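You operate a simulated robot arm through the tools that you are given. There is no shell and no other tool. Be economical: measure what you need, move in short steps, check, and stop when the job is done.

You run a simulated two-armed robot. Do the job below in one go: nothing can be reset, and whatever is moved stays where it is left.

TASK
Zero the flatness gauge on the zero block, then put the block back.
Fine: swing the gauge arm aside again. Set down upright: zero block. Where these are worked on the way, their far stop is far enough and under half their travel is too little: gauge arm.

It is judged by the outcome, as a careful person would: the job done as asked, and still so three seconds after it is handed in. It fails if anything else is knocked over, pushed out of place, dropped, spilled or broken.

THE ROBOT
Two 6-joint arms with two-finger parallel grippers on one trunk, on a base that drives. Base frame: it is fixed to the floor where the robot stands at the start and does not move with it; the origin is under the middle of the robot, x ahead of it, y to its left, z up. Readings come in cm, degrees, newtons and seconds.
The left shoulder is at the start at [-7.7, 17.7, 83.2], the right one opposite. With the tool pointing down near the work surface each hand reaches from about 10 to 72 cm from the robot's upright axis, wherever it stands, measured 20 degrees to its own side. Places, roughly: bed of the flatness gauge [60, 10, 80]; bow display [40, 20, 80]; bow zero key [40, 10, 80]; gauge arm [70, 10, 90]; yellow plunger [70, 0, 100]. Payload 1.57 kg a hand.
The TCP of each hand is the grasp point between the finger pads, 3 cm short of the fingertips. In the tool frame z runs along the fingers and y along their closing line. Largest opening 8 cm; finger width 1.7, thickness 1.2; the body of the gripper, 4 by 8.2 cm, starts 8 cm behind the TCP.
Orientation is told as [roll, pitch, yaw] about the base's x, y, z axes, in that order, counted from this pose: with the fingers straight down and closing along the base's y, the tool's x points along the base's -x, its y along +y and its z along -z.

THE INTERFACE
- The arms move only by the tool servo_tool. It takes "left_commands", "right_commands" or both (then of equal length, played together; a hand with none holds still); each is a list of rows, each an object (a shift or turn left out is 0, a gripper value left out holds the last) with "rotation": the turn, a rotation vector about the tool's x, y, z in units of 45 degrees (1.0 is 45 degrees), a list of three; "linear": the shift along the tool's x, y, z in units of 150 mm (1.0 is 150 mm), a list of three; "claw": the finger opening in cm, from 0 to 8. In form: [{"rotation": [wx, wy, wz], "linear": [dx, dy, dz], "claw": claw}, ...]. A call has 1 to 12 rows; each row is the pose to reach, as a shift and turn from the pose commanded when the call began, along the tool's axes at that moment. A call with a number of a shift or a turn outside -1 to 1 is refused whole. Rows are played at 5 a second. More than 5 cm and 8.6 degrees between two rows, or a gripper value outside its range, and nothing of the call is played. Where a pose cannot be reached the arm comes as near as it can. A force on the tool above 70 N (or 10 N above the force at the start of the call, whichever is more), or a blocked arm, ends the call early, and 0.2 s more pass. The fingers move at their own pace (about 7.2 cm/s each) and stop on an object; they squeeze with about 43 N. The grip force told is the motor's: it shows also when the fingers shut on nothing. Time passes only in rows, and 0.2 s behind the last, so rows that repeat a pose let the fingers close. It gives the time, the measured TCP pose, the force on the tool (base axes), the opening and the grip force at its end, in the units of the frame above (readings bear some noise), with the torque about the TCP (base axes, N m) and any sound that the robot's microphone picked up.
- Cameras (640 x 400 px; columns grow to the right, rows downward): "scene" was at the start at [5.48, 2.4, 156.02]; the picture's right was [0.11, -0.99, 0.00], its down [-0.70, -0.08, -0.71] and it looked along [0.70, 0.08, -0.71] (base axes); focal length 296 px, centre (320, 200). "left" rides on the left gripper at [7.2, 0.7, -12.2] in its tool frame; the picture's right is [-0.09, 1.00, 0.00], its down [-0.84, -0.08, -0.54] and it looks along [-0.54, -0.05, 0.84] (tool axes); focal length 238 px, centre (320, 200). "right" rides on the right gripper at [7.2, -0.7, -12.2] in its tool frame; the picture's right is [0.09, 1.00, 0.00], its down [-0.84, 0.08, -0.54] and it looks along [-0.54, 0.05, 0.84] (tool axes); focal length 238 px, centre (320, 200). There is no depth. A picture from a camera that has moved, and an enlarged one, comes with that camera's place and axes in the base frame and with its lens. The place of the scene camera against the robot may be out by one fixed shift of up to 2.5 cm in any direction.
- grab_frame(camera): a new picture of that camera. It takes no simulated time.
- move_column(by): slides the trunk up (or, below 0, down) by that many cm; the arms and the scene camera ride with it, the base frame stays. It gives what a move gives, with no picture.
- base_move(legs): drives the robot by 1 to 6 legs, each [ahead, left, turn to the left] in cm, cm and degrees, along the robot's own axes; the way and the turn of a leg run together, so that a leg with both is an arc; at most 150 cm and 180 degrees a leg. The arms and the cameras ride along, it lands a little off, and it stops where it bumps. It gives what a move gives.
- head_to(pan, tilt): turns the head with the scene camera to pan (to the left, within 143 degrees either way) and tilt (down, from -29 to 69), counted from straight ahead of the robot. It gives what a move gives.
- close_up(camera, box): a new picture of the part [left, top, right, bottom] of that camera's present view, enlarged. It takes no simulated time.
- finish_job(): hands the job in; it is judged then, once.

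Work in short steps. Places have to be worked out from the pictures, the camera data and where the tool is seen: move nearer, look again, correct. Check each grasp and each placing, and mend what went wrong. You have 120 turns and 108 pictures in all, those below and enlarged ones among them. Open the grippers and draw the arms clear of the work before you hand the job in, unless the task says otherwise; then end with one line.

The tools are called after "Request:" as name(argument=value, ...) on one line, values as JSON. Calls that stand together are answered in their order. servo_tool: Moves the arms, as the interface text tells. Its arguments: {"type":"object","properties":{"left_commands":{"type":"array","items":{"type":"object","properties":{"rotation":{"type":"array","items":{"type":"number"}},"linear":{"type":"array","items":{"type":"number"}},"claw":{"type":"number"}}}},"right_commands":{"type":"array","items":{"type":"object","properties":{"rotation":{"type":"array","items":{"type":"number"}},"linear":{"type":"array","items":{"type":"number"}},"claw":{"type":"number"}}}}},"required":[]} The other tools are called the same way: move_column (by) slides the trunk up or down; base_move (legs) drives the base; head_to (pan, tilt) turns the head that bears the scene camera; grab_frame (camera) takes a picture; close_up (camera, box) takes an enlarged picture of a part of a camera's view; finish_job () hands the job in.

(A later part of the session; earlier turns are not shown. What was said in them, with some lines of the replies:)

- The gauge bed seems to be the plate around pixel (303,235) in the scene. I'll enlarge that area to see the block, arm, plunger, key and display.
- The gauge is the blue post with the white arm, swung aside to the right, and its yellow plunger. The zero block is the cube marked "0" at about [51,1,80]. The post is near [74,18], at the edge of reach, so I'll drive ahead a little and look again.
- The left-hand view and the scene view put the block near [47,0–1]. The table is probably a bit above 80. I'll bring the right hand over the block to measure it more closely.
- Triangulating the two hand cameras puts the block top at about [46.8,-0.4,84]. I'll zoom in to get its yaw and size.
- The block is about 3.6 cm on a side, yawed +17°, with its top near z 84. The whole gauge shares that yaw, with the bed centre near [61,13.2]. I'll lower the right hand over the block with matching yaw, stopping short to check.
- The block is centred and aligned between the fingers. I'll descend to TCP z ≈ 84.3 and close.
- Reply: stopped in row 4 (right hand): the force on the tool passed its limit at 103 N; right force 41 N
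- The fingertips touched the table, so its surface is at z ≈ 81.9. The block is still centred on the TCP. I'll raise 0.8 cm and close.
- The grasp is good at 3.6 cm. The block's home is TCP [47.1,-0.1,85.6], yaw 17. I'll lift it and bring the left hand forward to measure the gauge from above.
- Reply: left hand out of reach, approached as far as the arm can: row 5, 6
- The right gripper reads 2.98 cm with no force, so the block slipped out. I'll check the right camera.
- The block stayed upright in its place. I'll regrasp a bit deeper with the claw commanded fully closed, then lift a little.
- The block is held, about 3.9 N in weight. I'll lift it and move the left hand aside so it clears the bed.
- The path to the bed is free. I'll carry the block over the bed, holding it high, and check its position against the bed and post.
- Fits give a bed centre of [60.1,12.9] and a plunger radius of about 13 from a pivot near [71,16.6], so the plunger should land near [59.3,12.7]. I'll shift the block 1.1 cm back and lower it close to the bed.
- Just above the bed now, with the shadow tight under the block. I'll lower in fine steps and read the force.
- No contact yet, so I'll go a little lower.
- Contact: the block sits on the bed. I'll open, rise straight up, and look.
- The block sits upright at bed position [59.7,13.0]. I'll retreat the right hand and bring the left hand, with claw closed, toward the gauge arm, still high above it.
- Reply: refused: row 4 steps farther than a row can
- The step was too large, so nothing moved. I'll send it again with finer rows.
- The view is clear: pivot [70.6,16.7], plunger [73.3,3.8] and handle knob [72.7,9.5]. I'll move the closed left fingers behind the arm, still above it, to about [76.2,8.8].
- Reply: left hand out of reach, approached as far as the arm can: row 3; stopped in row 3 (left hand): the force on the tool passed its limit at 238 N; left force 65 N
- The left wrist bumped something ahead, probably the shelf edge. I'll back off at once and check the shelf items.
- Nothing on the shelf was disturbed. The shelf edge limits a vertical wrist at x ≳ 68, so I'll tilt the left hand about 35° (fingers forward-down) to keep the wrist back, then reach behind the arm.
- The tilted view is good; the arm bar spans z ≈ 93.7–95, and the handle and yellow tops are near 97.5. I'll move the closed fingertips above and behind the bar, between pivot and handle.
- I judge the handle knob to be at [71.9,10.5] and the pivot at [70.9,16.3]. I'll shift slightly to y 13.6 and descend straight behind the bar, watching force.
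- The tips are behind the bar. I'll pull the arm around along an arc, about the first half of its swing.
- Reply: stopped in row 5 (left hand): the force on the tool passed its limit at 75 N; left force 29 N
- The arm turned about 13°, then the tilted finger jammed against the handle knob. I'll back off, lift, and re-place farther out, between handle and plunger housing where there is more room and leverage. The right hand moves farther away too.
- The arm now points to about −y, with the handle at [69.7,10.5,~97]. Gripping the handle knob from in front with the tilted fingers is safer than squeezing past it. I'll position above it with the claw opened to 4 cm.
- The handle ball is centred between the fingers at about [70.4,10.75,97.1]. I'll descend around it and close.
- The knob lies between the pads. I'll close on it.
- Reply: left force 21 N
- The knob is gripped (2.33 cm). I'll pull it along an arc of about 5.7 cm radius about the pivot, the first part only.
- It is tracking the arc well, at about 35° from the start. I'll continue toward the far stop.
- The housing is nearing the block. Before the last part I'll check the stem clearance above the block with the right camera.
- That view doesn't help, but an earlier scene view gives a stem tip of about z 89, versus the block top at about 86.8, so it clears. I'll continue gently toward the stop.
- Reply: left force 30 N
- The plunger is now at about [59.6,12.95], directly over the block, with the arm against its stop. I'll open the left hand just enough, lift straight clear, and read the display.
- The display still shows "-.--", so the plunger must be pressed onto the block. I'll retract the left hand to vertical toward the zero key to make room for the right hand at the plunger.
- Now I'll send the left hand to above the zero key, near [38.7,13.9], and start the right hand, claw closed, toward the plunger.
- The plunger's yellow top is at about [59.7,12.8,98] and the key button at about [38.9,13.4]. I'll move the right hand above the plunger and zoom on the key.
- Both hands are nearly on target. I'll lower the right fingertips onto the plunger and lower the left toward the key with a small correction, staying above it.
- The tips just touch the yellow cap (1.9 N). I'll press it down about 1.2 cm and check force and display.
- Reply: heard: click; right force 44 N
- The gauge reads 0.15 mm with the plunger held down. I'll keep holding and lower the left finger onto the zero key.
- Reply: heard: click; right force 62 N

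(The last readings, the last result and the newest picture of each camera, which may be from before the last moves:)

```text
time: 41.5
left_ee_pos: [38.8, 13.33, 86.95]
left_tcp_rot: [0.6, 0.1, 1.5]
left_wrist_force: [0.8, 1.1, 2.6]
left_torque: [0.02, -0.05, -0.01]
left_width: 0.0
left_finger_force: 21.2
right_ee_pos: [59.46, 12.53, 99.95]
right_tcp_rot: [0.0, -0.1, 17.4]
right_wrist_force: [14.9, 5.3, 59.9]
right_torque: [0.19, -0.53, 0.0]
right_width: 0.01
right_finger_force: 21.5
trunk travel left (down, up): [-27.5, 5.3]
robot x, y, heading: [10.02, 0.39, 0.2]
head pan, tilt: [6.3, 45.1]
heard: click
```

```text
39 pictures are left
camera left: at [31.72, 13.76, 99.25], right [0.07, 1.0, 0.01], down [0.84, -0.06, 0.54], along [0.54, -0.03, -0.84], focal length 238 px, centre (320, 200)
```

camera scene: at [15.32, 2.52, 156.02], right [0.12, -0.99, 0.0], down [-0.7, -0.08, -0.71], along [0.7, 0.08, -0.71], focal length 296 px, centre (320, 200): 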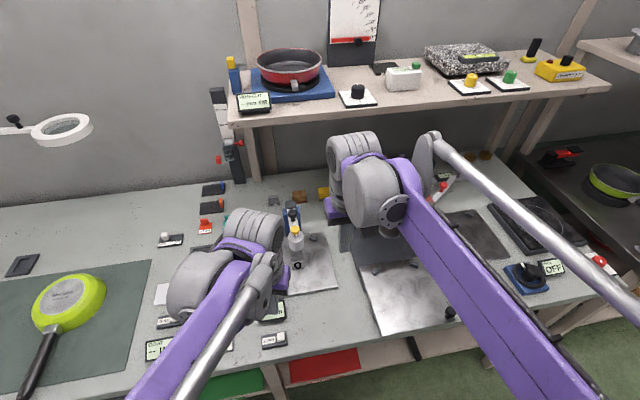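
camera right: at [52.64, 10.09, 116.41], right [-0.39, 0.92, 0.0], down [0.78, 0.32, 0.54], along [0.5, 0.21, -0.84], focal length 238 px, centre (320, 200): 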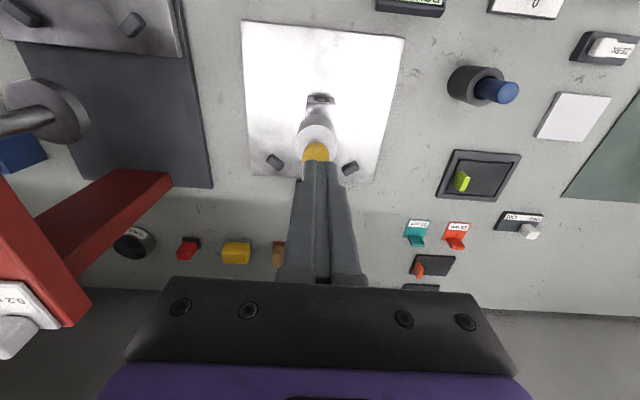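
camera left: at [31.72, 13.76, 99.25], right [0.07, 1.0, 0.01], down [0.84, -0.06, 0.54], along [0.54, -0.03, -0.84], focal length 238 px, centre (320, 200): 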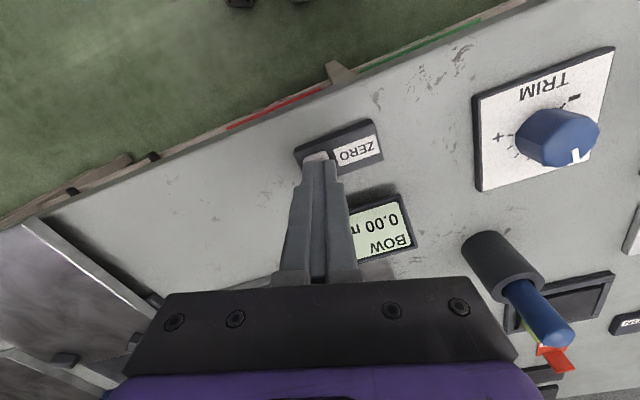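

Click, and the display reads 0.00 mm. I'll lift the key finger first and then release the plunger.

Request:
servo_tool(left_commands=[{"linear": [0, 0, -0.1]}, {"linear": [0, 0, -0.25]}, {"linear": [0, 0, -0.45]}, {"linear": [0, 0, -0.65]}, {"linear": [0, 0, -0.65]}])

Request:
close_up(camera="left", box=[250, 70, 450, 230])

Request:
servo_tool(right_commands=[{"linear": [0, 0, -0.1]}, {"linear": [0, 0, -0.25]}, {"linear": [0, 0, -0.5]}, {"linear": [0, 0, -0.5]}])

Request:
close_up(camera="right", box=[220, 0, 420, 220])

Request:
grab_frame(camera="scene")

```text
time: 42.7
left_ee_pos: [38.65, 13.18, 96.72]
left_tcp_rot: [0.6, 0.1, 1.5]
left_wrist_force: [0.1, -0.4, 0.0]
left_torque: [-0.01, 0.0, 0.01]
left_width: 0.0
left_finger_force: 21.3
right_ee_pos: [59.32, 12.55, 99.88]
right_tcp_rot: [0.0, 0.0, 17.4]
right_wrist_force: [14.2, 5.0, 60.3]
right_torque: [0.17, -0.58, 0.01]
right_width: 0.02
right_finger_force: 20.9
trunk travel left (down, up): [-27.5, 5.3]
robot x, y, heading: [10.18, -0.05, 0.4]
head pan, tilt: [6.3, 45.1]
```

```text
2.50 times, centred on (350, 150) of left
camera zoom: at [31.56, 13.49, 108.91], right [0.07, 1.0, 0.01], down [0.84, -0.06, 0.54], along [0.54, -0.03, -0.84], focal length 596 px, centre (245, 325)
```

zoom: 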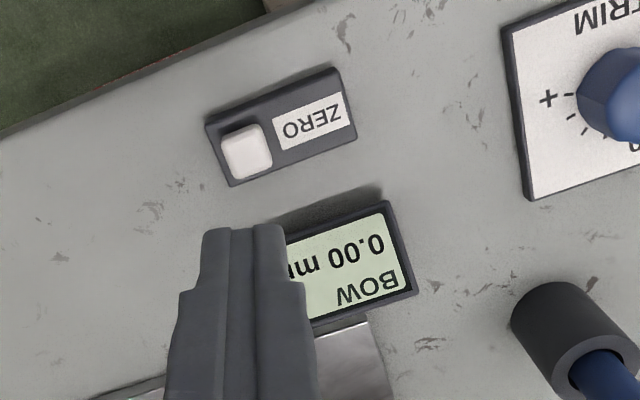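

```text
time: 43.7
left_ee_pos: [38.81, 13.11, 96.5]
left_tcp_rot: [0.6, 0.2, 1.5]
left_wrist_force: [-0.4, 0.1, 0.0]
left_torque: [0.02, 0.01, 0.02]
left_width: 0.0
left_finger_force: 21.2
right_ee_pos: [59.36, 12.46, 107.24]
right_tcp_rot: [0.0, 0.1, 17.4]
right_wrist_force: [-0.2, 0.0, 0.2]
right_torque: [-0.01, -0.04, -0.01]
right_width: 0.0
right_finger_force: 21.2
trunk travel left (down, up): [-27.5, 5.3]
robot x, y, heading: [9.76, 0.22, 0.4]
head pan, tilt: [6.3, 45.1]
```

```text
1.82 times, centred on (320, 110) of right
camera zoom: at [52.69, 9.64, 119.63], right [-0.39, 0.92, 0.0], down [0.78, 0.32, 0.54], along [0.5, 0.21, -0.84], focal length 433 px, centre (320, 364)
```

zoom: 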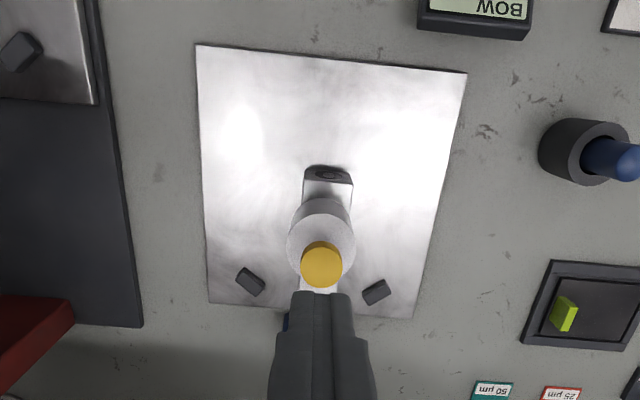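

```text
36 pictures are left
camera scene: at [15.33, 2.54, 156.01], right [0.12, -0.99, 0.0], down [-0.7, -0.08, -0.71], along [0.7, 0.08, -0.71], focal length 296 px, centre (320, 200)
```

scene: 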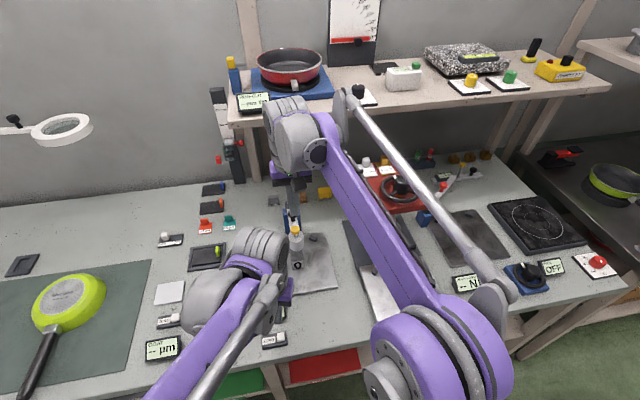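

Zeroed at 0.00 mm, and it held with the key released. Next I'll retreat the right hand to the right, then raise and tilt the left hand to regrip the handle and swing the arm aside.

Request:
servo_tool(right_commands=[{"linear": [0.2, -0.13, 0]}, {"linear": [0.4, -0.27, 0]}, {"linear": [0.6, -0.4, 0]}, {"linear": [0.8, -0.54, 0]}, {"linear": [0.98, -0.67, 0]}, {"linear": [0.98, -0.67, 0]}])

Request:
servo_tool(left_commands=[{"linear": [0, 0, -0.2], "claw": 0}, {"linear": [0, 0, -0.45], "rotation": [0, -0.12, 0], "claw": 4}, {"linear": [-0.13, 0.02, -0.63], "rotation": [0, -0.28, 0], "claw": 4}, {"linear": [-0.3, 0.05, -0.67], "rotation": [0, -0.44, 0], "claw": 4}, {"linear": [-0.5, 0.08, -0.67], "rotation": [0, -0.6, 0], "claw": 4}, {"linear": [-0.7, 0.1, -0.67], "rotation": [0, -0.76, 0], "claw": 4}, {"linear": [-0.9, 0.1, -0.67], "rotation": [0, -0.8, 0], "claw": 4}, {"linear": [-0.9, 0.1, -0.67], "rotation": [0, -0.8, 0], "claw": 4}])

Request:
grab_frame(camera="left")

```text
time: 45.1
left_ee_pos: [38.79, 13.26, 96.54]
left_tcp_rot: [0.4, 0.2, 1.6]
left_wrist_force: [-0.5, 0.4, 0.0]
left_torque: [-0.03, 0.02, 0.01]
left_width: 0.04
left_finger_force: 21.5
right_ee_pos: [48.19, -1.93, 107.3]
right_tcp_rot: [0.0, 0.1, 17.5]
right_wrist_force: [0.6, -0.2, -0.1]
right_torque: [-0.01, -0.01, -0.01]
right_width: 0.0
right_finger_force: 21.1
trunk travel left (down, up): [-27.5, 5.3]
robot x, y, heading: [9.89, -0.04, 0.3]
head pan, tilt: [6.3, 45.1]
```

```text
time: 46.9
left_ee_pos: [52.15, 15.13, 106.47]
left_tcp_rot: [0.7, -35.9, 1.1]
left_wrist_force: [-0.1, 0.4, 0.1]
left_torque: [0.0, 0.0, 0.01]
left_width: 4.0
left_finger_force: 0.0
right_ee_pos: [48.13, -1.71, 107.2]
right_tcp_rot: [0.0, 0.1, 17.4]
right_wrist_force: [0.2, 0.0, 0.7]
right_torque: [0.01, -0.01, 0.04]
right_width: 0.0
right_finger_force: 21.2
trunk travel left (down, up): [-27.5, 5.3]
robot x, y, heading: [10.16, 0.36, 0.5]
head pan, tilt: [6.3, 45.1]
```

```text
35 pictures are left
camera left: at [39.28, 15.42, 112.26], right [0.05, 1.0, 0.06], down [0.36, -0.08, 0.93], along [0.93, -0.02, -0.37], focal length 238 px, centre (320, 200)
```

left: 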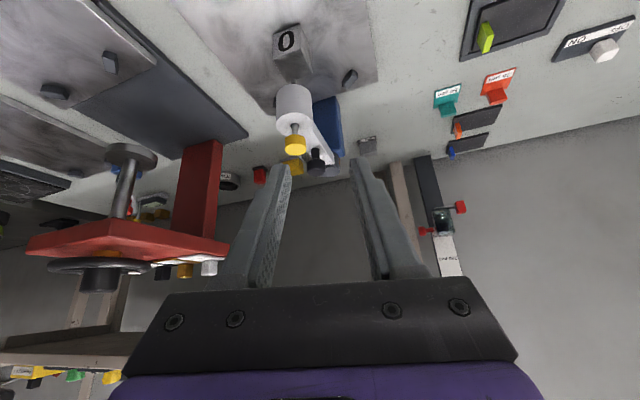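

The handle is visible ahead. I'll move forward to above it, with the right hand going a bit farther away.

Request:
servo_tool(left_commands=[{"linear": [-0.2, -0.01, 0.15]}, {"linear": [-0.4, -0.02, 0.3]}, {"linear": [-0.648, -0.03, 0.468]}, {"linear": [-0.648, -0.03, 0.468]}], right_commands=[{"linear": [0.15, -0.15, 0]}, {"linear": [0.3, -0.3, 0]}, {"linear": [0.4, -0.4, 0]}, {"linear": [0.4, -0.4, 0]}])

Request:
grab_frame(camera="left")

```text
time: 47.9
left_ee_pos: [64.55, 15.16, 106.46]
left_tcp_rot: [0.8, -35.7, 1.1]
left_wrist_force: [0.8, 0.3, -1.0]
left_torque: [-0.04, 0.03, 0.01]
left_width: 3.98
left_finger_force: 0.0
right_ee_pos: [44.39, -9.0, 107.29]
right_tcp_rot: [0.0, 0.1, 17.5]
right_wrist_force: [-0.3, 0.1, -0.9]
right_torque: [0.01, -0.02, -0.02]
right_width: 0.02
right_finger_force: 21.4
trunk travel left (down, up): [-27.5, 5.3]
robot x, y, heading: [9.77, 0.47, 0.5]
head pan, tilt: [6.3, 45.1]
```

```text
34 pictures are left
camera left: at [51.7, 15.37, 112.2], right [0.05, 1.0, 0.06], down [0.36, -0.08, 0.93], along [0.93, -0.02, -0.37], focal length 238 px, centre (320, 200)
```

left: 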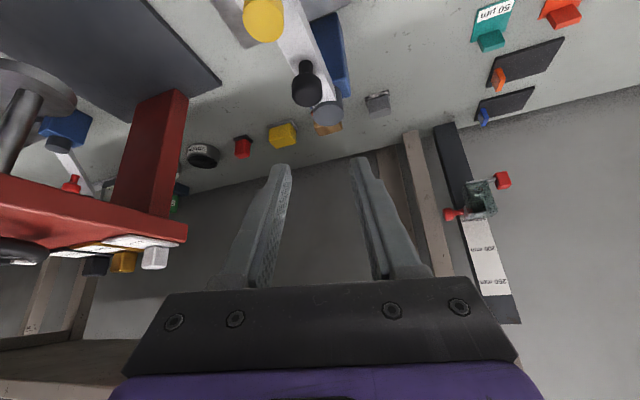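

The knob ball is at about [65.7,14.6,97.2]. I'll descend around it and close.

Request:
servo_tool(left_commands=[{"linear": [0.08, -0.037, 0.12]}, {"linear": [0.16, -0.037, 0.24]}, {"linear": [0.24, -0.037, 0.36]}, {"linear": [0.303, -0.037, 0.46]}, {"linear": [0.303, -0.037, 0.46]}, {"linear": [0.303, -0.037, 0.46], "claw": 0}, {"linear": [0.303, -0.037, 0.46], "claw": 0}, {"linear": [0.303, -0.037, 0.46], "claw": 0}])

Request:
grab_frame(camera="left")

```text
time: 49.7
left_ee_pos: [64.82, 14.55, 98.18]
left_tcp_rot: [0.8, -35.8, 1.1]
left_wrist_force: [-1.2, 2.0, -2.8]
left_torque: [0.03, -0.27, 0.03]
left_width: 2.34
left_finger_force: 35.3
right_ee_pos: [44.51, -9.0, 107.39]
right_tcp_rot: [-0.1, 0.1, 17.5]
right_wrist_force: [-1.2, -0.7, -1.0]
right_torque: [0.0, 0.0, 0.01]
right_width: 0.0
right_finger_force: 21.7
trunk travel left (down, up): [-27.5, 5.3]
robot x, y, heading: [9.96, 0.41, 0.3]
head pan, tilt: [6.3, 45.1]
```

```text
33 pictures are left
camera left: at [51.99, 14.79, 103.82], right [0.05, 1.0, 0.06], down [0.36, -0.08, 0.93], along [0.93, -0.02, -0.37], focal length 238 px, centre (320, 200)
```

left: 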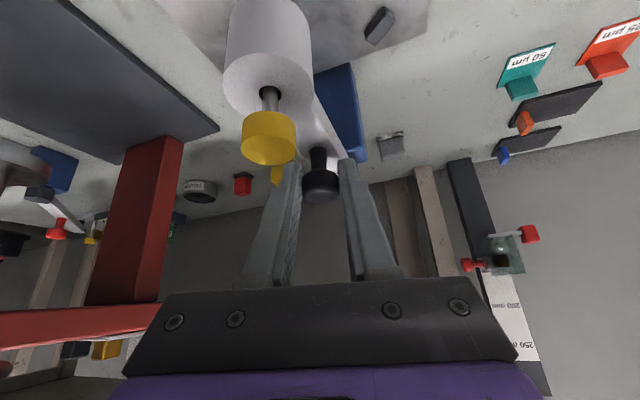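

The knob is gripped. I'll swing it back along the reverse arc to about 268°.

Request:
servo_tool(left_commands=[{"linear": [-0.023, -0.071, 0.017]}, {"linear": [-0.039, -0.105, 0.028]}, {"linear": [-0.059, -0.136, 0.043]}, {"linear": [-0.081, -0.165, 0.059]}, {"linear": [-0.105, -0.191, 0.076]}, {"linear": [-0.132, -0.214, 0.095]}, {"linear": [-0.16, -0.233, 0.115]}, {"linear": [-0.19, -0.249, 0.137]}, {"linear": [-0.22, -0.261, 0.159]}, {"linear": [-0.252, -0.268, 0.182]}, {"linear": [-0.284, -0.272, 0.205]}, {"linear": [-0.284, -0.272, 0.205]}])

Request:
grab_frame(camera="left")

```text
time: 52.3
left_ee_pos: [70.1, 10.41, 98.41]
left_tcp_rot: [0.7, -35.9, 1.1]
left_wrist_force: [-6.1, 6.3, 11.1]
left_torque: [0.03, -0.06, 0.33]
left_width: 2.34
left_finger_force: 36.6
right_ee_pos: [44.32, -8.99, 107.49]
right_tcp_rot: [0.1, 0.2, 17.4]
right_wrist_force: [0.2, -0.3, -0.8]
right_torque: [0.01, 0.01, -0.01]
right_width: 0.01
right_finger_force: 21.5
trunk travel left (down, up): [-27.5, 5.3]
robot x, y, heading: [9.91, -0.18, 0.5]
head pan, tilt: [6.3, 45.1]
```

```text
32 pictures are left
camera left: at [57.22, 10.85, 104.07], right [0.05, 1.0, 0.06], down [0.36, -0.08, 0.93], along [0.93, -0.02, -0.36], focal length 238 px, centre (320, 200)
```

left: 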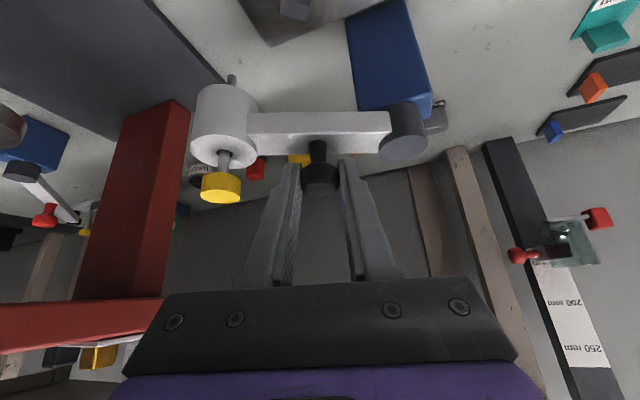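

Nearly there. I'll continue to the original aside position and its stop.

Request:
servo_tool(left_commands=[{"linear": [-0.032, 0.0, 0.023]}, {"linear": [-0.064, 0.006, 0.046]}, {"linear": [-0.096, 0.015, 0.069]}, {"linear": [-0.116, 0.023, 0.084]}, {"linear": [-0.116, 0.023, 0.084]}])

Request:
grab_frame(camera="left")

```text
time: 53.5
left_ee_pos: [71.99, 10.68, 98.26]
left_tcp_rot: [0.6, -35.8, 1.0]
left_wrist_force: [-23.0, -15.1, -1.8]
left_torque: [-0.17, 0.36, -0.06]
left_width: 2.38
left_finger_force: 35.6
right_ee_pos: [44.18, -9.15, 107.4]
right_tcp_rot: [0.1, -0.1, 17.4]
right_wrist_force: [-0.1, -0.4, 0.1]
right_torque: [0.0, -0.01, -0.01]
right_width: 0.0
right_finger_force: 21.6
trunk travel left (down, up): [-27.5, 5.3]
robot x, y, heading: [9.85, 0.11, 0.3]
head pan, tilt: [6.3, 45.1]
```

```text
31 pictures are left
camera left: at [59.2, 10.91, 104.04], right [0.05, 1.0, 0.06], down [0.36, -0.08, 0.93], along [0.93, -0.02, -0.37], focal length 238 px, centre (320, 200)
```

left: 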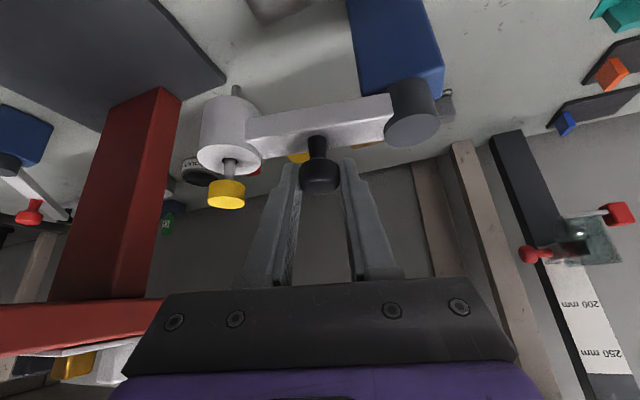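

Resistance rose to about 27 N, so the arm is at its aside stop, with the plunger back near [73.2,4.3]. I'll release and lift clear.

Request:
servo_tool(left_commands=[{"linear": [0.01, 0, -0.007], "claw": 4}, {"linear": [0.01, 0, -0.007], "claw": 4}, {"linear": [-0.08, 0, -0.14], "claw": 4}, {"linear": [-0.19, 0, -0.28], "claw": 4}, {"linear": [-0.3, 0, -0.43], "claw": 4}, {"linear": [-0.3, 0, -0.43], "claw": 4}])

Request:
grab_frame(camera="left")

```text
time: 54.9
left_ee_pos: [72.09, 10.99, 106.28]
left_tcp_rot: [0.7, -35.8, 1.1]
left_wrist_force: [0.8, 0.0, -0.6]
left_torque: [-0.02, -0.01, 0.02]
left_width: 4.0
left_finger_force: 0.0
right_ee_pos: [44.46, -8.92, 107.28]
right_tcp_rot: [-0.1, 0.2, 17.4]
right_wrist_force: [-0.5, 0.3, 1.1]
right_torque: [0.02, 0.0, -0.02]
right_width: 0.0
right_finger_force: 21.4
trunk travel left (down, up): [-27.5, 5.3]
robot x, y, heading: [9.79, 0.06, 0.3]
head pan, tilt: [6.3, 45.1]
```

```text
30 pictures are left
camera left: at [59.27, 11.23, 112.0], right [0.05, 1.0, 0.06], down [0.36, -0.08, 0.93], along [0.93, -0.02, -0.37], focal length 238 px, centre (320, 200)
```

left: 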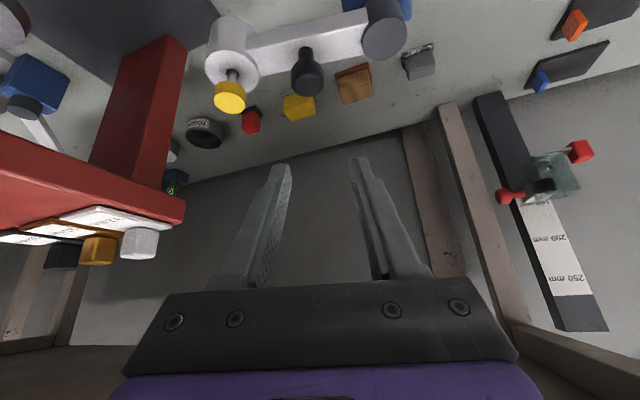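

The arm angle matches the original (~282°). I'll retract the left hand, untilt it, and park it at left.

Request:
servo_tool(left_commands=[{"linear": [0.15, 0.12, -0.16]}, {"linear": [0.3, 0.26, -0.31]}, {"linear": [0.45, 0.4, -0.45], "rotation": [0, 0.1, 0]}, {"linear": [0.6, 0.55, -0.6], "rotation": [0, 0.24, 0]}, {"linear": [0.72, 0.7, -0.72], "rotation": [0, 0.4, 0]}, {"linear": [0.8, 0.85, -0.8], "rotation": [0, 0.56, 0]}, {"linear": [0.87, 1.0, -0.87], "rotation": [0, 0.7, 0]}, {"linear": [0.87, 1.0, -0.87], "rotation": [0, 0.8, 0]}, {"linear": [0.87, 1.0, -0.87], "rotation": [0, 0.8, 0]}])

Request:
grab_frame(camera="scene")

```text
time: 56.9
left_ee_pos: [53.52, 25.37, 109.32]
left_tcp_rot: [0.6, 0.2, 1.5]
left_wrist_force: [-0.8, -0.3, -0.2]
left_torque: [0.03, 0.03, 0.05]
left_width: 4.01
left_finger_force: 0.1
right_ee_pos: [44.45, -8.94, 107.33]
right_tcp_rot: [0.0, 0.2, 17.4]
right_wrist_force: [-1.1, -0.2, 0.0]
right_torque: [0.03, -0.01, -0.01]
right_width: 0.0
right_finger_force: 21.9
trunk travel left (down, up): [-27.5, 5.3]
robot x, y, heading: [10.28, -0.09, 0.3]
head pan, tilt: [6.3, 45.1]
```

```text
29 pictures are left
camera scene: at [15.28, 2.55, 156.02], right [0.12, -0.99, 0.0], down [-0.7, -0.08, -0.71], along [0.7, 0.08, -0.71], focal length 296 px, centre (320, 200)
```

scene: 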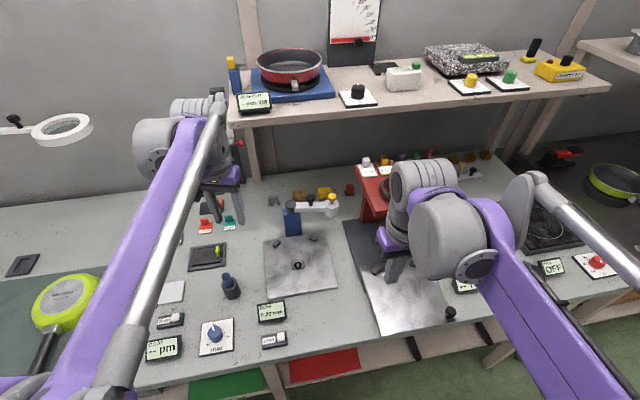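

The arm is aside as at the start. I'll zoom to check the display, and then fetch the block.

Request:
close_up(camera="scene", box=[240, 180, 360, 350])

Request:
servo_tool(right_commands=[{"linear": [-0.15, 0.13, 0], "claw": 8}, {"linear": [-0.3, 0.26, 0], "claw": 8}, {"linear": [-0.45, 0.39, 0], "claw": 8}, {"linear": [-0.6, 0.52, 0], "claw": 8}, {"linear": [-0.72, 0.62, 0], "claw": 8}, {"linear": [-0.72, 0.62, 0], "claw": 8}], left_commands=[{"linear": [0, 0.15, 0]}, {"linear": [0, 0.3, 0]}, {"linear": [0, 0.45, 0]}, {"linear": [0, 0.6, 0]}, {"linear": [0, 0.6, 0]}, {"linear": [0, 0.6, 0]}])

Request:
grab_frame(camera="right")

```text
2.35 times, centred on (300, 265) of scene
camera zoom: at [15.28, 2.55, 156.02], right [0.12, -0.99, 0.0], down [-0.7, -0.08, -0.71], along [0.7, 0.08, -0.71], focal length 696 px, centre (367, 47)
```

zoom: 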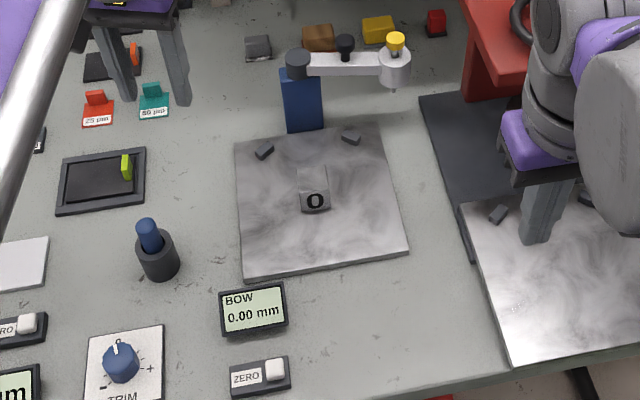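

```text
time: 58.3
left_ee_pos: [53.39, 34.35, 109.28]
left_tcp_rot: [0.7, 0.2, 1.5]
left_wrist_force: [-0.1, 0.1, 0.0]
left_torque: [-0.03, 0.02, -0.01]
left_width: 4.01
left_finger_force: 0.0
right_ee_pos: [52.0, 3.0, 107.42]
right_tcp_rot: [0.0, 0.1, 17.4]
right_wrist_force: [0.2, 0.1, 1.2]
right_torque: [-0.01, 0.02, -0.03]
right_width: 7.99
right_finger_force: 0.2
trunk travel left (down, up): [-27.5, 5.3]
robot x, y, heading: [10.05, 0.09, 0.3]
head pan, tilt: [6.3, 45.1]
```

```text
27 pictures are left
camera right: at [45.36, 0.27, 119.8], right [-0.39, 0.92, 0.0], down [0.78, 0.32, 0.54], along [0.5, 0.21, -0.84], focal length 238 px, centre (320, 200)
```

right: 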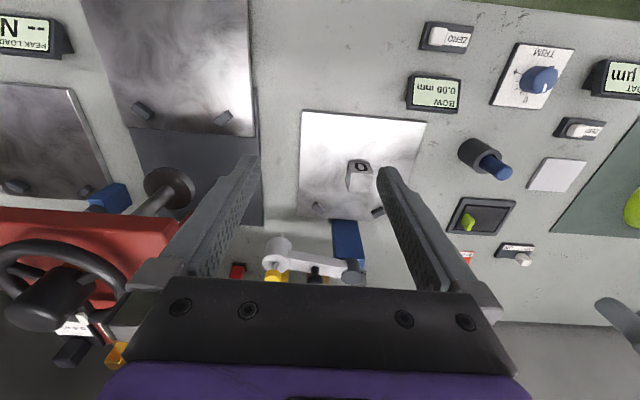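

The display holds 0.00 mm and the arm is aside. I'll move the right hand over the block.

Request:
servo_tool(right_commands=[{"linear": [-0.2, 0.15, 0]}, {"linear": [-0.42, 0.3, 0.05]}, {"linear": [-0.6, 0.43, 0.2]}, {"linear": [-0.683, 0.484, 0.45]}, {"linear": [-0.683, 0.484, 0.69]}, {"linear": [-0.683, 0.484, 0.69]}])

Request:
grab_frame(camera="right")

```text
time: 59.7
left_ee_pos: [53.45, 34.52, 109.21]
left_tcp_rot: [0.6, 0.1, 1.5]
left_wrist_force: [-0.2, -0.2, 0.0]
left_torque: [0.02, -0.01, 0.02]
left_width: 4.01
left_finger_force: 0.0
right_ee_pos: [60.04, 13.04, 96.99]
right_tcp_rot: [-0.1, 0.2, 17.3]
right_wrist_force: [-0.1, 0.6, 0.8]
right_torque: [-0.01, -0.02, -0.01]
right_width: 8.02
right_finger_force: 0.0
trunk travel left (down, up): [-27.5, 5.3]
robot x, y, heading: [10.39, -0.08, 0.3]
head pan, tilt: [6.3, 45.1]
```

```text
26 pictures are left
camera right: at [53.41, 10.3, 109.36], right [-0.39, 0.92, 0.0], down [0.78, 0.32, 0.54], along [0.5, 0.21, -0.84], focal length 238 px, centre (320, 200)
```

right: 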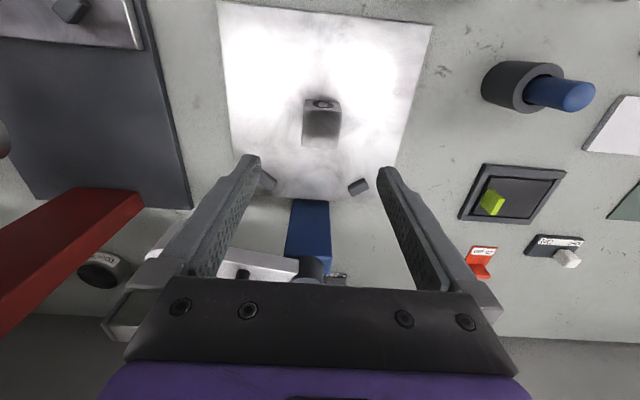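

The block is aligned between the fingers. I'll descend to the same grasp height (86.7), close fully, and lift slightly.

Request:
servo_tool(right_commands=[{"linear": [0.02, 0, 0.25], "claw": 8}, {"linear": [0.02, 0, 0.5], "claw": 8}, {"linear": [0.02, 0, 0.63], "claw": 8}, {"linear": [0.02, 0, 0.685], "claw": 8}, {"linear": [0.02, 0, 0.685], "claw": 8}, {"linear": [0.02, 0, 0.685], "claw": 0}, {"linear": [0.02, 0, 0.685], "claw": 0}, {"linear": [0.02, 0, 0.685], "claw": 0}, {"linear": [0.02, 0, 0.685], "claw": 0}, {"linear": [0.02, 0, 0.6], "claw": 0}, {"linear": [0.02, 0, 0.5], "claw": 0}, {"linear": [0.02, 0, 0.5], "claw": 0}])

Request:
grab_frame(camera="right")

```text
time: 62.3
left_ee_pos: [53.49, 34.46, 109.16]
left_tcp_rot: [0.6, 0.2, 1.5]
left_wrist_force: [0.1, 0.7, -0.5]
left_torque: [-0.04, 0.03, -0.02]
left_width: 4.0
left_finger_force: 0.1
right_ee_pos: [59.53, 13.0, 89.26]
right_tcp_rot: [0.0, 0.1, 17.3]
right_wrist_force: [-0.9, 0.4, -4.5]
right_torque: [0.03, -0.02, -0.01]
right_width: 3.56
right_finger_force: 42.4
trunk travel left (down, up): [-27.5, 5.3]
robot x, y, heading: [10.17, -0.16, 0.6]
head pan, tilt: [6.3, 45.1]
```

```text
25 pictures are left
camera right: at [52.77, 10.15, 101.53], right [-0.39, 0.92, 0.0], down [0.78, 0.32, 0.54], along [0.5, 0.21, -0.84], focal length 238 px, centre (320, 200)
```

right: 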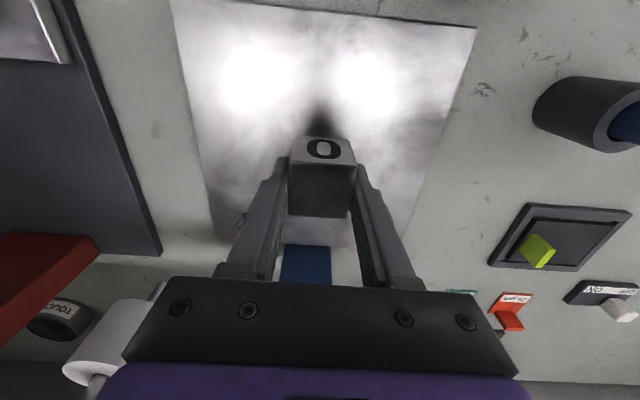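

Held. I'll lift and carry it back toward its home.

Request:
servo_tool(right_commands=[{"linear": [0, 0, -0.2]}, {"linear": [0, 0, -0.36]}, {"linear": [0.2, -0.12, -0.36]}, {"linear": [0.4, -0.24, -0.36]}, {"linear": [0.6, -0.36, -0.36]}, {"linear": [0.8, -0.47, -0.36]}, {"linear": [0.98, -0.58, -0.36]}, {"linear": [0.98, -0.58, -0.36]}])

Request:
grab_frame(camera="right")

```text
time: 64.1
left_ee_pos: [53.46, 34.39, 109.12]
left_tcp_rot: [0.5, 0.2, 1.6]
left_wrist_force: [-0.3, 0.4, 0.4]
left_torque: [-0.01, 0.0, -0.02]
left_width: 3.99
left_finger_force: 0.1
right_ee_pos: [48.09, 0.37, 94.67]
right_tcp_rot: [0.0, 0.1, 17.3]
right_wrist_force: [-0.5, -0.3, -4.9]
right_torque: [-0.02, -0.02, 0.05]
right_width: 3.59
right_finger_force: 43.1
trunk travel left (down, up): [-27.5, 5.3]
robot x, y, heading: [9.78, 0.23, 0.5]
head pan, tilt: [6.3, 45.1]
```

```text
24 pictures are left
camera right: at [41.49, -2.46, 107.09], right [-0.39, 0.92, 0.0], down [0.78, 0.32, 0.54], along [0.5, 0.21, -0.84], focal length 238 px, centre (320, 200)
```

right: 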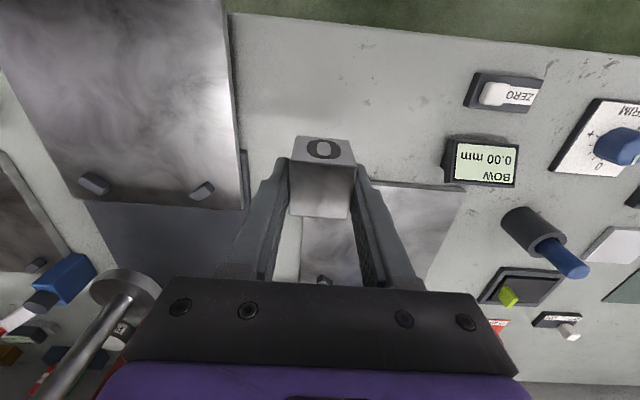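

Home is about 1 cm closer. I'll shift and lower to just above the table.

Request:
servo_tool(right_commands=[{"linear": [0.067, -0.003, 0]}, {"linear": [0.067, -0.003, 0.2]}, {"linear": [0.067, -0.003, 0.4]}, {"linear": [0.067, -0.003, 0.53]}, {"linear": [0.067, -0.003, 0.58]}, {"linear": [0.067, -0.003, 0.58]}])

Request:
servo_tool(right_commands=[{"linear": [0, 0, 0.01]}, {"linear": [0, 0, 0.02]}, {"linear": [0, 0, 0.02]}])

```text
time: 65.5
left_ee_pos: [53.48, 34.32, 109.21]
left_tcp_rot: [0.6, 0.2, 1.5]
left_wrist_force: [0.6, -0.2, -0.3]
left_torque: [0.01, -0.01, 0.05]
left_width: 4.0
left_finger_force: 0.1
right_ee_pos: [47.14, 0.02, 86.02]
right_tcp_rot: [0.0, 0.1, 17.5]
right_wrist_force: [-0.6, -0.4, -4.0]
right_torque: [-0.03, -0.04, 0.02]
right_width: 3.59
right_finger_force: 42.5
trunk travel left (down, up): [-27.5, 5.3]
robot x, y, heading: [10.22, 0.58, 0.2]
head pan, tilt: [6.3, 45.1]
```

```text
time: 66.3
left_ee_pos: [53.49, 34.35, 109.19]
left_tcp_rot: [0.6, 0.2, 1.5]
left_wrist_force: [-0.1, -1.2, -1.0]
left_torque: [0.0, -0.02, 0.0]
left_width: 3.98
left_finger_force: 0.0
right_ee_pos: [46.9, 0.02, 85.66]
right_tcp_rot: [0.0, 0.1, 17.4]
right_wrist_force: [0.3, 0.3, -4.0]
right_torque: [0.02, -0.01, 0.01]
right_width: 3.56
right_finger_force: 42.6
trunk travel left (down, up): [-27.5, 5.3]
robot x, y, heading: [9.95, 0.4, 0.6]
head pan, tilt: [6.3, 45.1]
```

Not touching yet. I'll lower a little more.

Request:
servo_tool(right_commands=[{"linear": [0, 0, 0.012]}, {"linear": [0, 0, 0.024]}, {"linear": [0, 0, 0.024]}])

```text
time: 67.1
left_ee_pos: [53.41, 34.33, 109.23]
left_tcp_rot: [0.5, 0.3, 1.4]
left_wrist_force: [0.0, 0.5, 0.5]
left_torque: [0.02, -0.01, 0.02]
left_width: 3.99
left_finger_force: 0.1
right_ee_pos: [46.92, -0.03, 85.37]
right_tcp_rot: [0.0, 0.1, 17.5]
right_wrist_force: [-0.3, -0.2, -3.8]
right_torque: [0.02, -0.03, -0.06]
right_width: 3.58
right_finger_force: 42.0
trunk travel left (down, up): [-27.5, 5.3]
robot x, y, heading: [9.71, -0.04, 0.3]
head pan, tilt: [6.3, 45.1]
```

Request:
servo_tool(right_commands=[{"linear": [0, 0, 0.01]}, {"linear": [0, 0, 0.02]}, {"linear": [0, 0, 0.02]}])

```text
time: 67.9
left_ee_pos: [53.44, 34.4, 109.36]
left_tcp_rot: [0.5, 0.2, 1.5]
left_wrist_force: [1.0, -0.3, -0.6]
left_torque: [0.03, 0.0, -0.01]
left_width: 3.99
left_finger_force: 0.2
right_ee_pos: [46.92, -0.02, 84.97]
right_tcp_rot: [0.0, 0.0, 17.4]
right_wrist_force: [3.5, 1.3, 25.8]
right_torque: [0.06, -0.05, 0.02]
right_width: 3.61
right_finger_force: 43.1
trunk travel left (down, up): [-27.5, 5.3]
robot x, y, heading: [9.68, 0.17, 0.3]
head pan, tilt: [6.3, 45.1]
```

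The block is on the table (25.8 N contact). I'll relax slightly, open, and rise.

Request:
servo_tool(right_commands=[{"linear": [0, 0, -0.012]}, {"linear": [0, 0, -0.015], "claw": 8}, {"linear": [0, 0, -0.015], "claw": 8}, {"linear": [0, 0, -0.015], "claw": 8}, {"linear": [0, 0, -0.2], "claw": 8}, {"linear": [0, 0, -0.45], "claw": 8}, {"linear": [0, 0, -0.7], "claw": 8}, {"linear": [0, 0, -1.0], "claw": 8}, {"linear": [0, 0, -1.0], "claw": 8}])

Request:
grab_frame(camera="right")

```text
time: 69.9
left_ee_pos: [53.4, 34.45, 109.18]
left_tcp_rot: [0.5, 0.2, 1.5]
left_wrist_force: [1.4, -0.2, -1.2]
left_torque: [-0.04, 0.01, 0.0]
left_width: 3.98
left_finger_force: 0.1
right_ee_pos: [46.9, -0.21, 100.09]
right_tcp_rot: [0.0, 0.1, 17.3]
right_wrist_force: [1.0, -0.3, 0.8]
right_torque: [-0.03, 0.02, -0.04]
right_width: 7.98
right_finger_force: 0.1
trunk travel left (down, up): [-27.5, 5.3]
robot x, y, heading: [9.98, 0.11, 0.3]
head pan, tilt: [6.3, 45.1]
```

```text
23 pictures are left
camera right: at [40.2, -3.0, 112.45], right [-0.39, 0.92, 0.0], down [0.78, 0.32, 0.54], along [0.5, 0.21, -0.84], focal length 238 px, centre (320, 200)
```

right: 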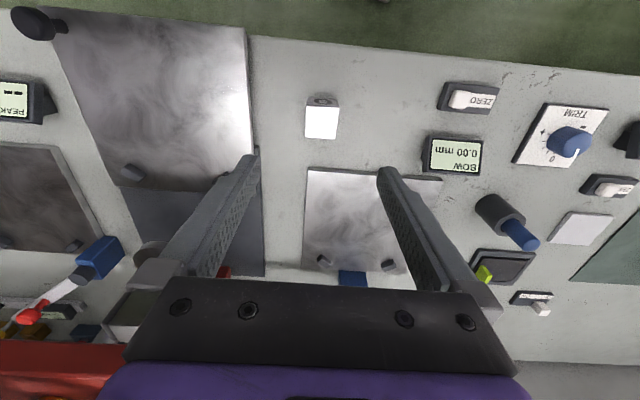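

The block stands upright at its home, and the display reads 0.00. I'll draw the right hand clear and take a final overall look.

Request:
servo_tool(right_commands=[{"linear": [0, -0.1, -0.2]}, {"linear": [0.1, -0.3, -0.4]}, {"linear": [0.2, -0.5, -0.5]}, {"linear": [0.3, -0.7, -0.6]}, {"linear": [0.3, -0.7, -0.6]}])

Request:
grab_frame(camera="scene")

Request:
close_up(camera="scene", box=[240, 180, 380, 350])

```text
time: 71.1
left_ee_pos: [53.44, 34.42, 109.2]
left_tcp_rot: [0.5, 0.1, 1.5]
left_wrist_force: [-0.2, 0.3, 0.1]
left_torque: [-0.03, 0.02, 0.02]
left_width: 3.97
left_finger_force: 0.1
right_ee_pos: [45.87, -11.64, 109.14]
right_tcp_rot: [-0.1, 0.1, 17.4]
right_wrist_force: [-0.8, -0.6, -1.0]
right_torque: [0.03, -0.02, -0.02]
right_width: 7.99
right_finger_force: 0.1
trunk travel left (down, up): [-27.5, 5.3]
robot x, y, heading: [9.93, 0.23, 0.2]
head pan, tilt: [6.3, 45.1]
```

```text
22 pictures are left
camera scene: at [15.36, 2.58, 156.02], right [0.12, -0.99, 0.0], down [-0.7, -0.08, -0.71], along [0.7, 0.08, -0.71], focal length 296 px, centre (320, 200)
```

scene: 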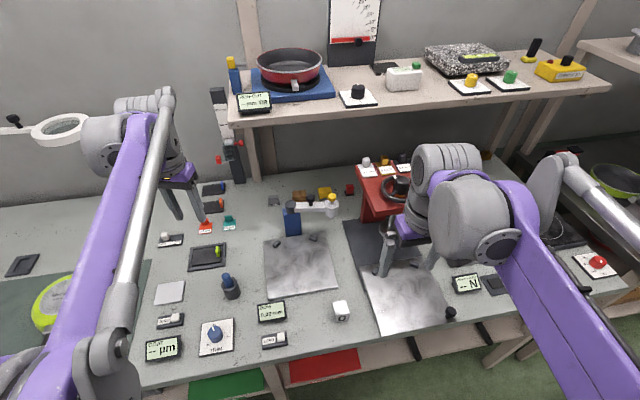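

```text
2.35 times, centred on (310, 265) of scene
camera zoom: at [15.36, 2.58, 156.02], right [0.12, -0.99, 0.0], down [-0.7, -0.08, -0.71], along [0.7, 0.08, -0.71], focal length 696 px, centre (344, 47)
```

zoom: 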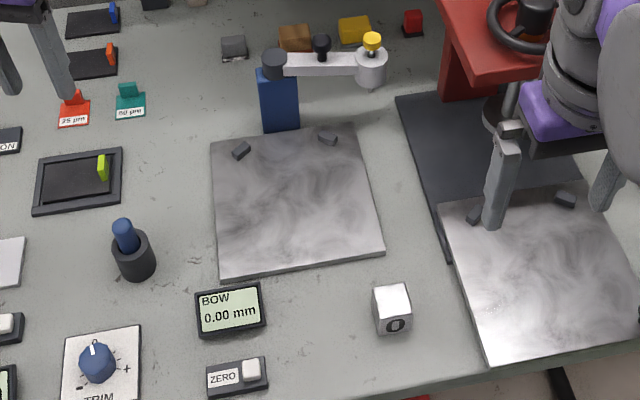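

The display reads 0.00 mm, the gauge arm is aside, the block is upright at home, everything else looks undisturbed, and the hands are open and clear. I'm handing it in.

Request:
finish_job()

```text
The job is handed in.
```

The flatness gauge is zeroed on the zero block: the display reads 0.00 mm. The block is back upright in its place and the gauge arm is swung aside. My left wrist bumped the shelf edge once on the way, but nothing on the shelf appears to have moved.
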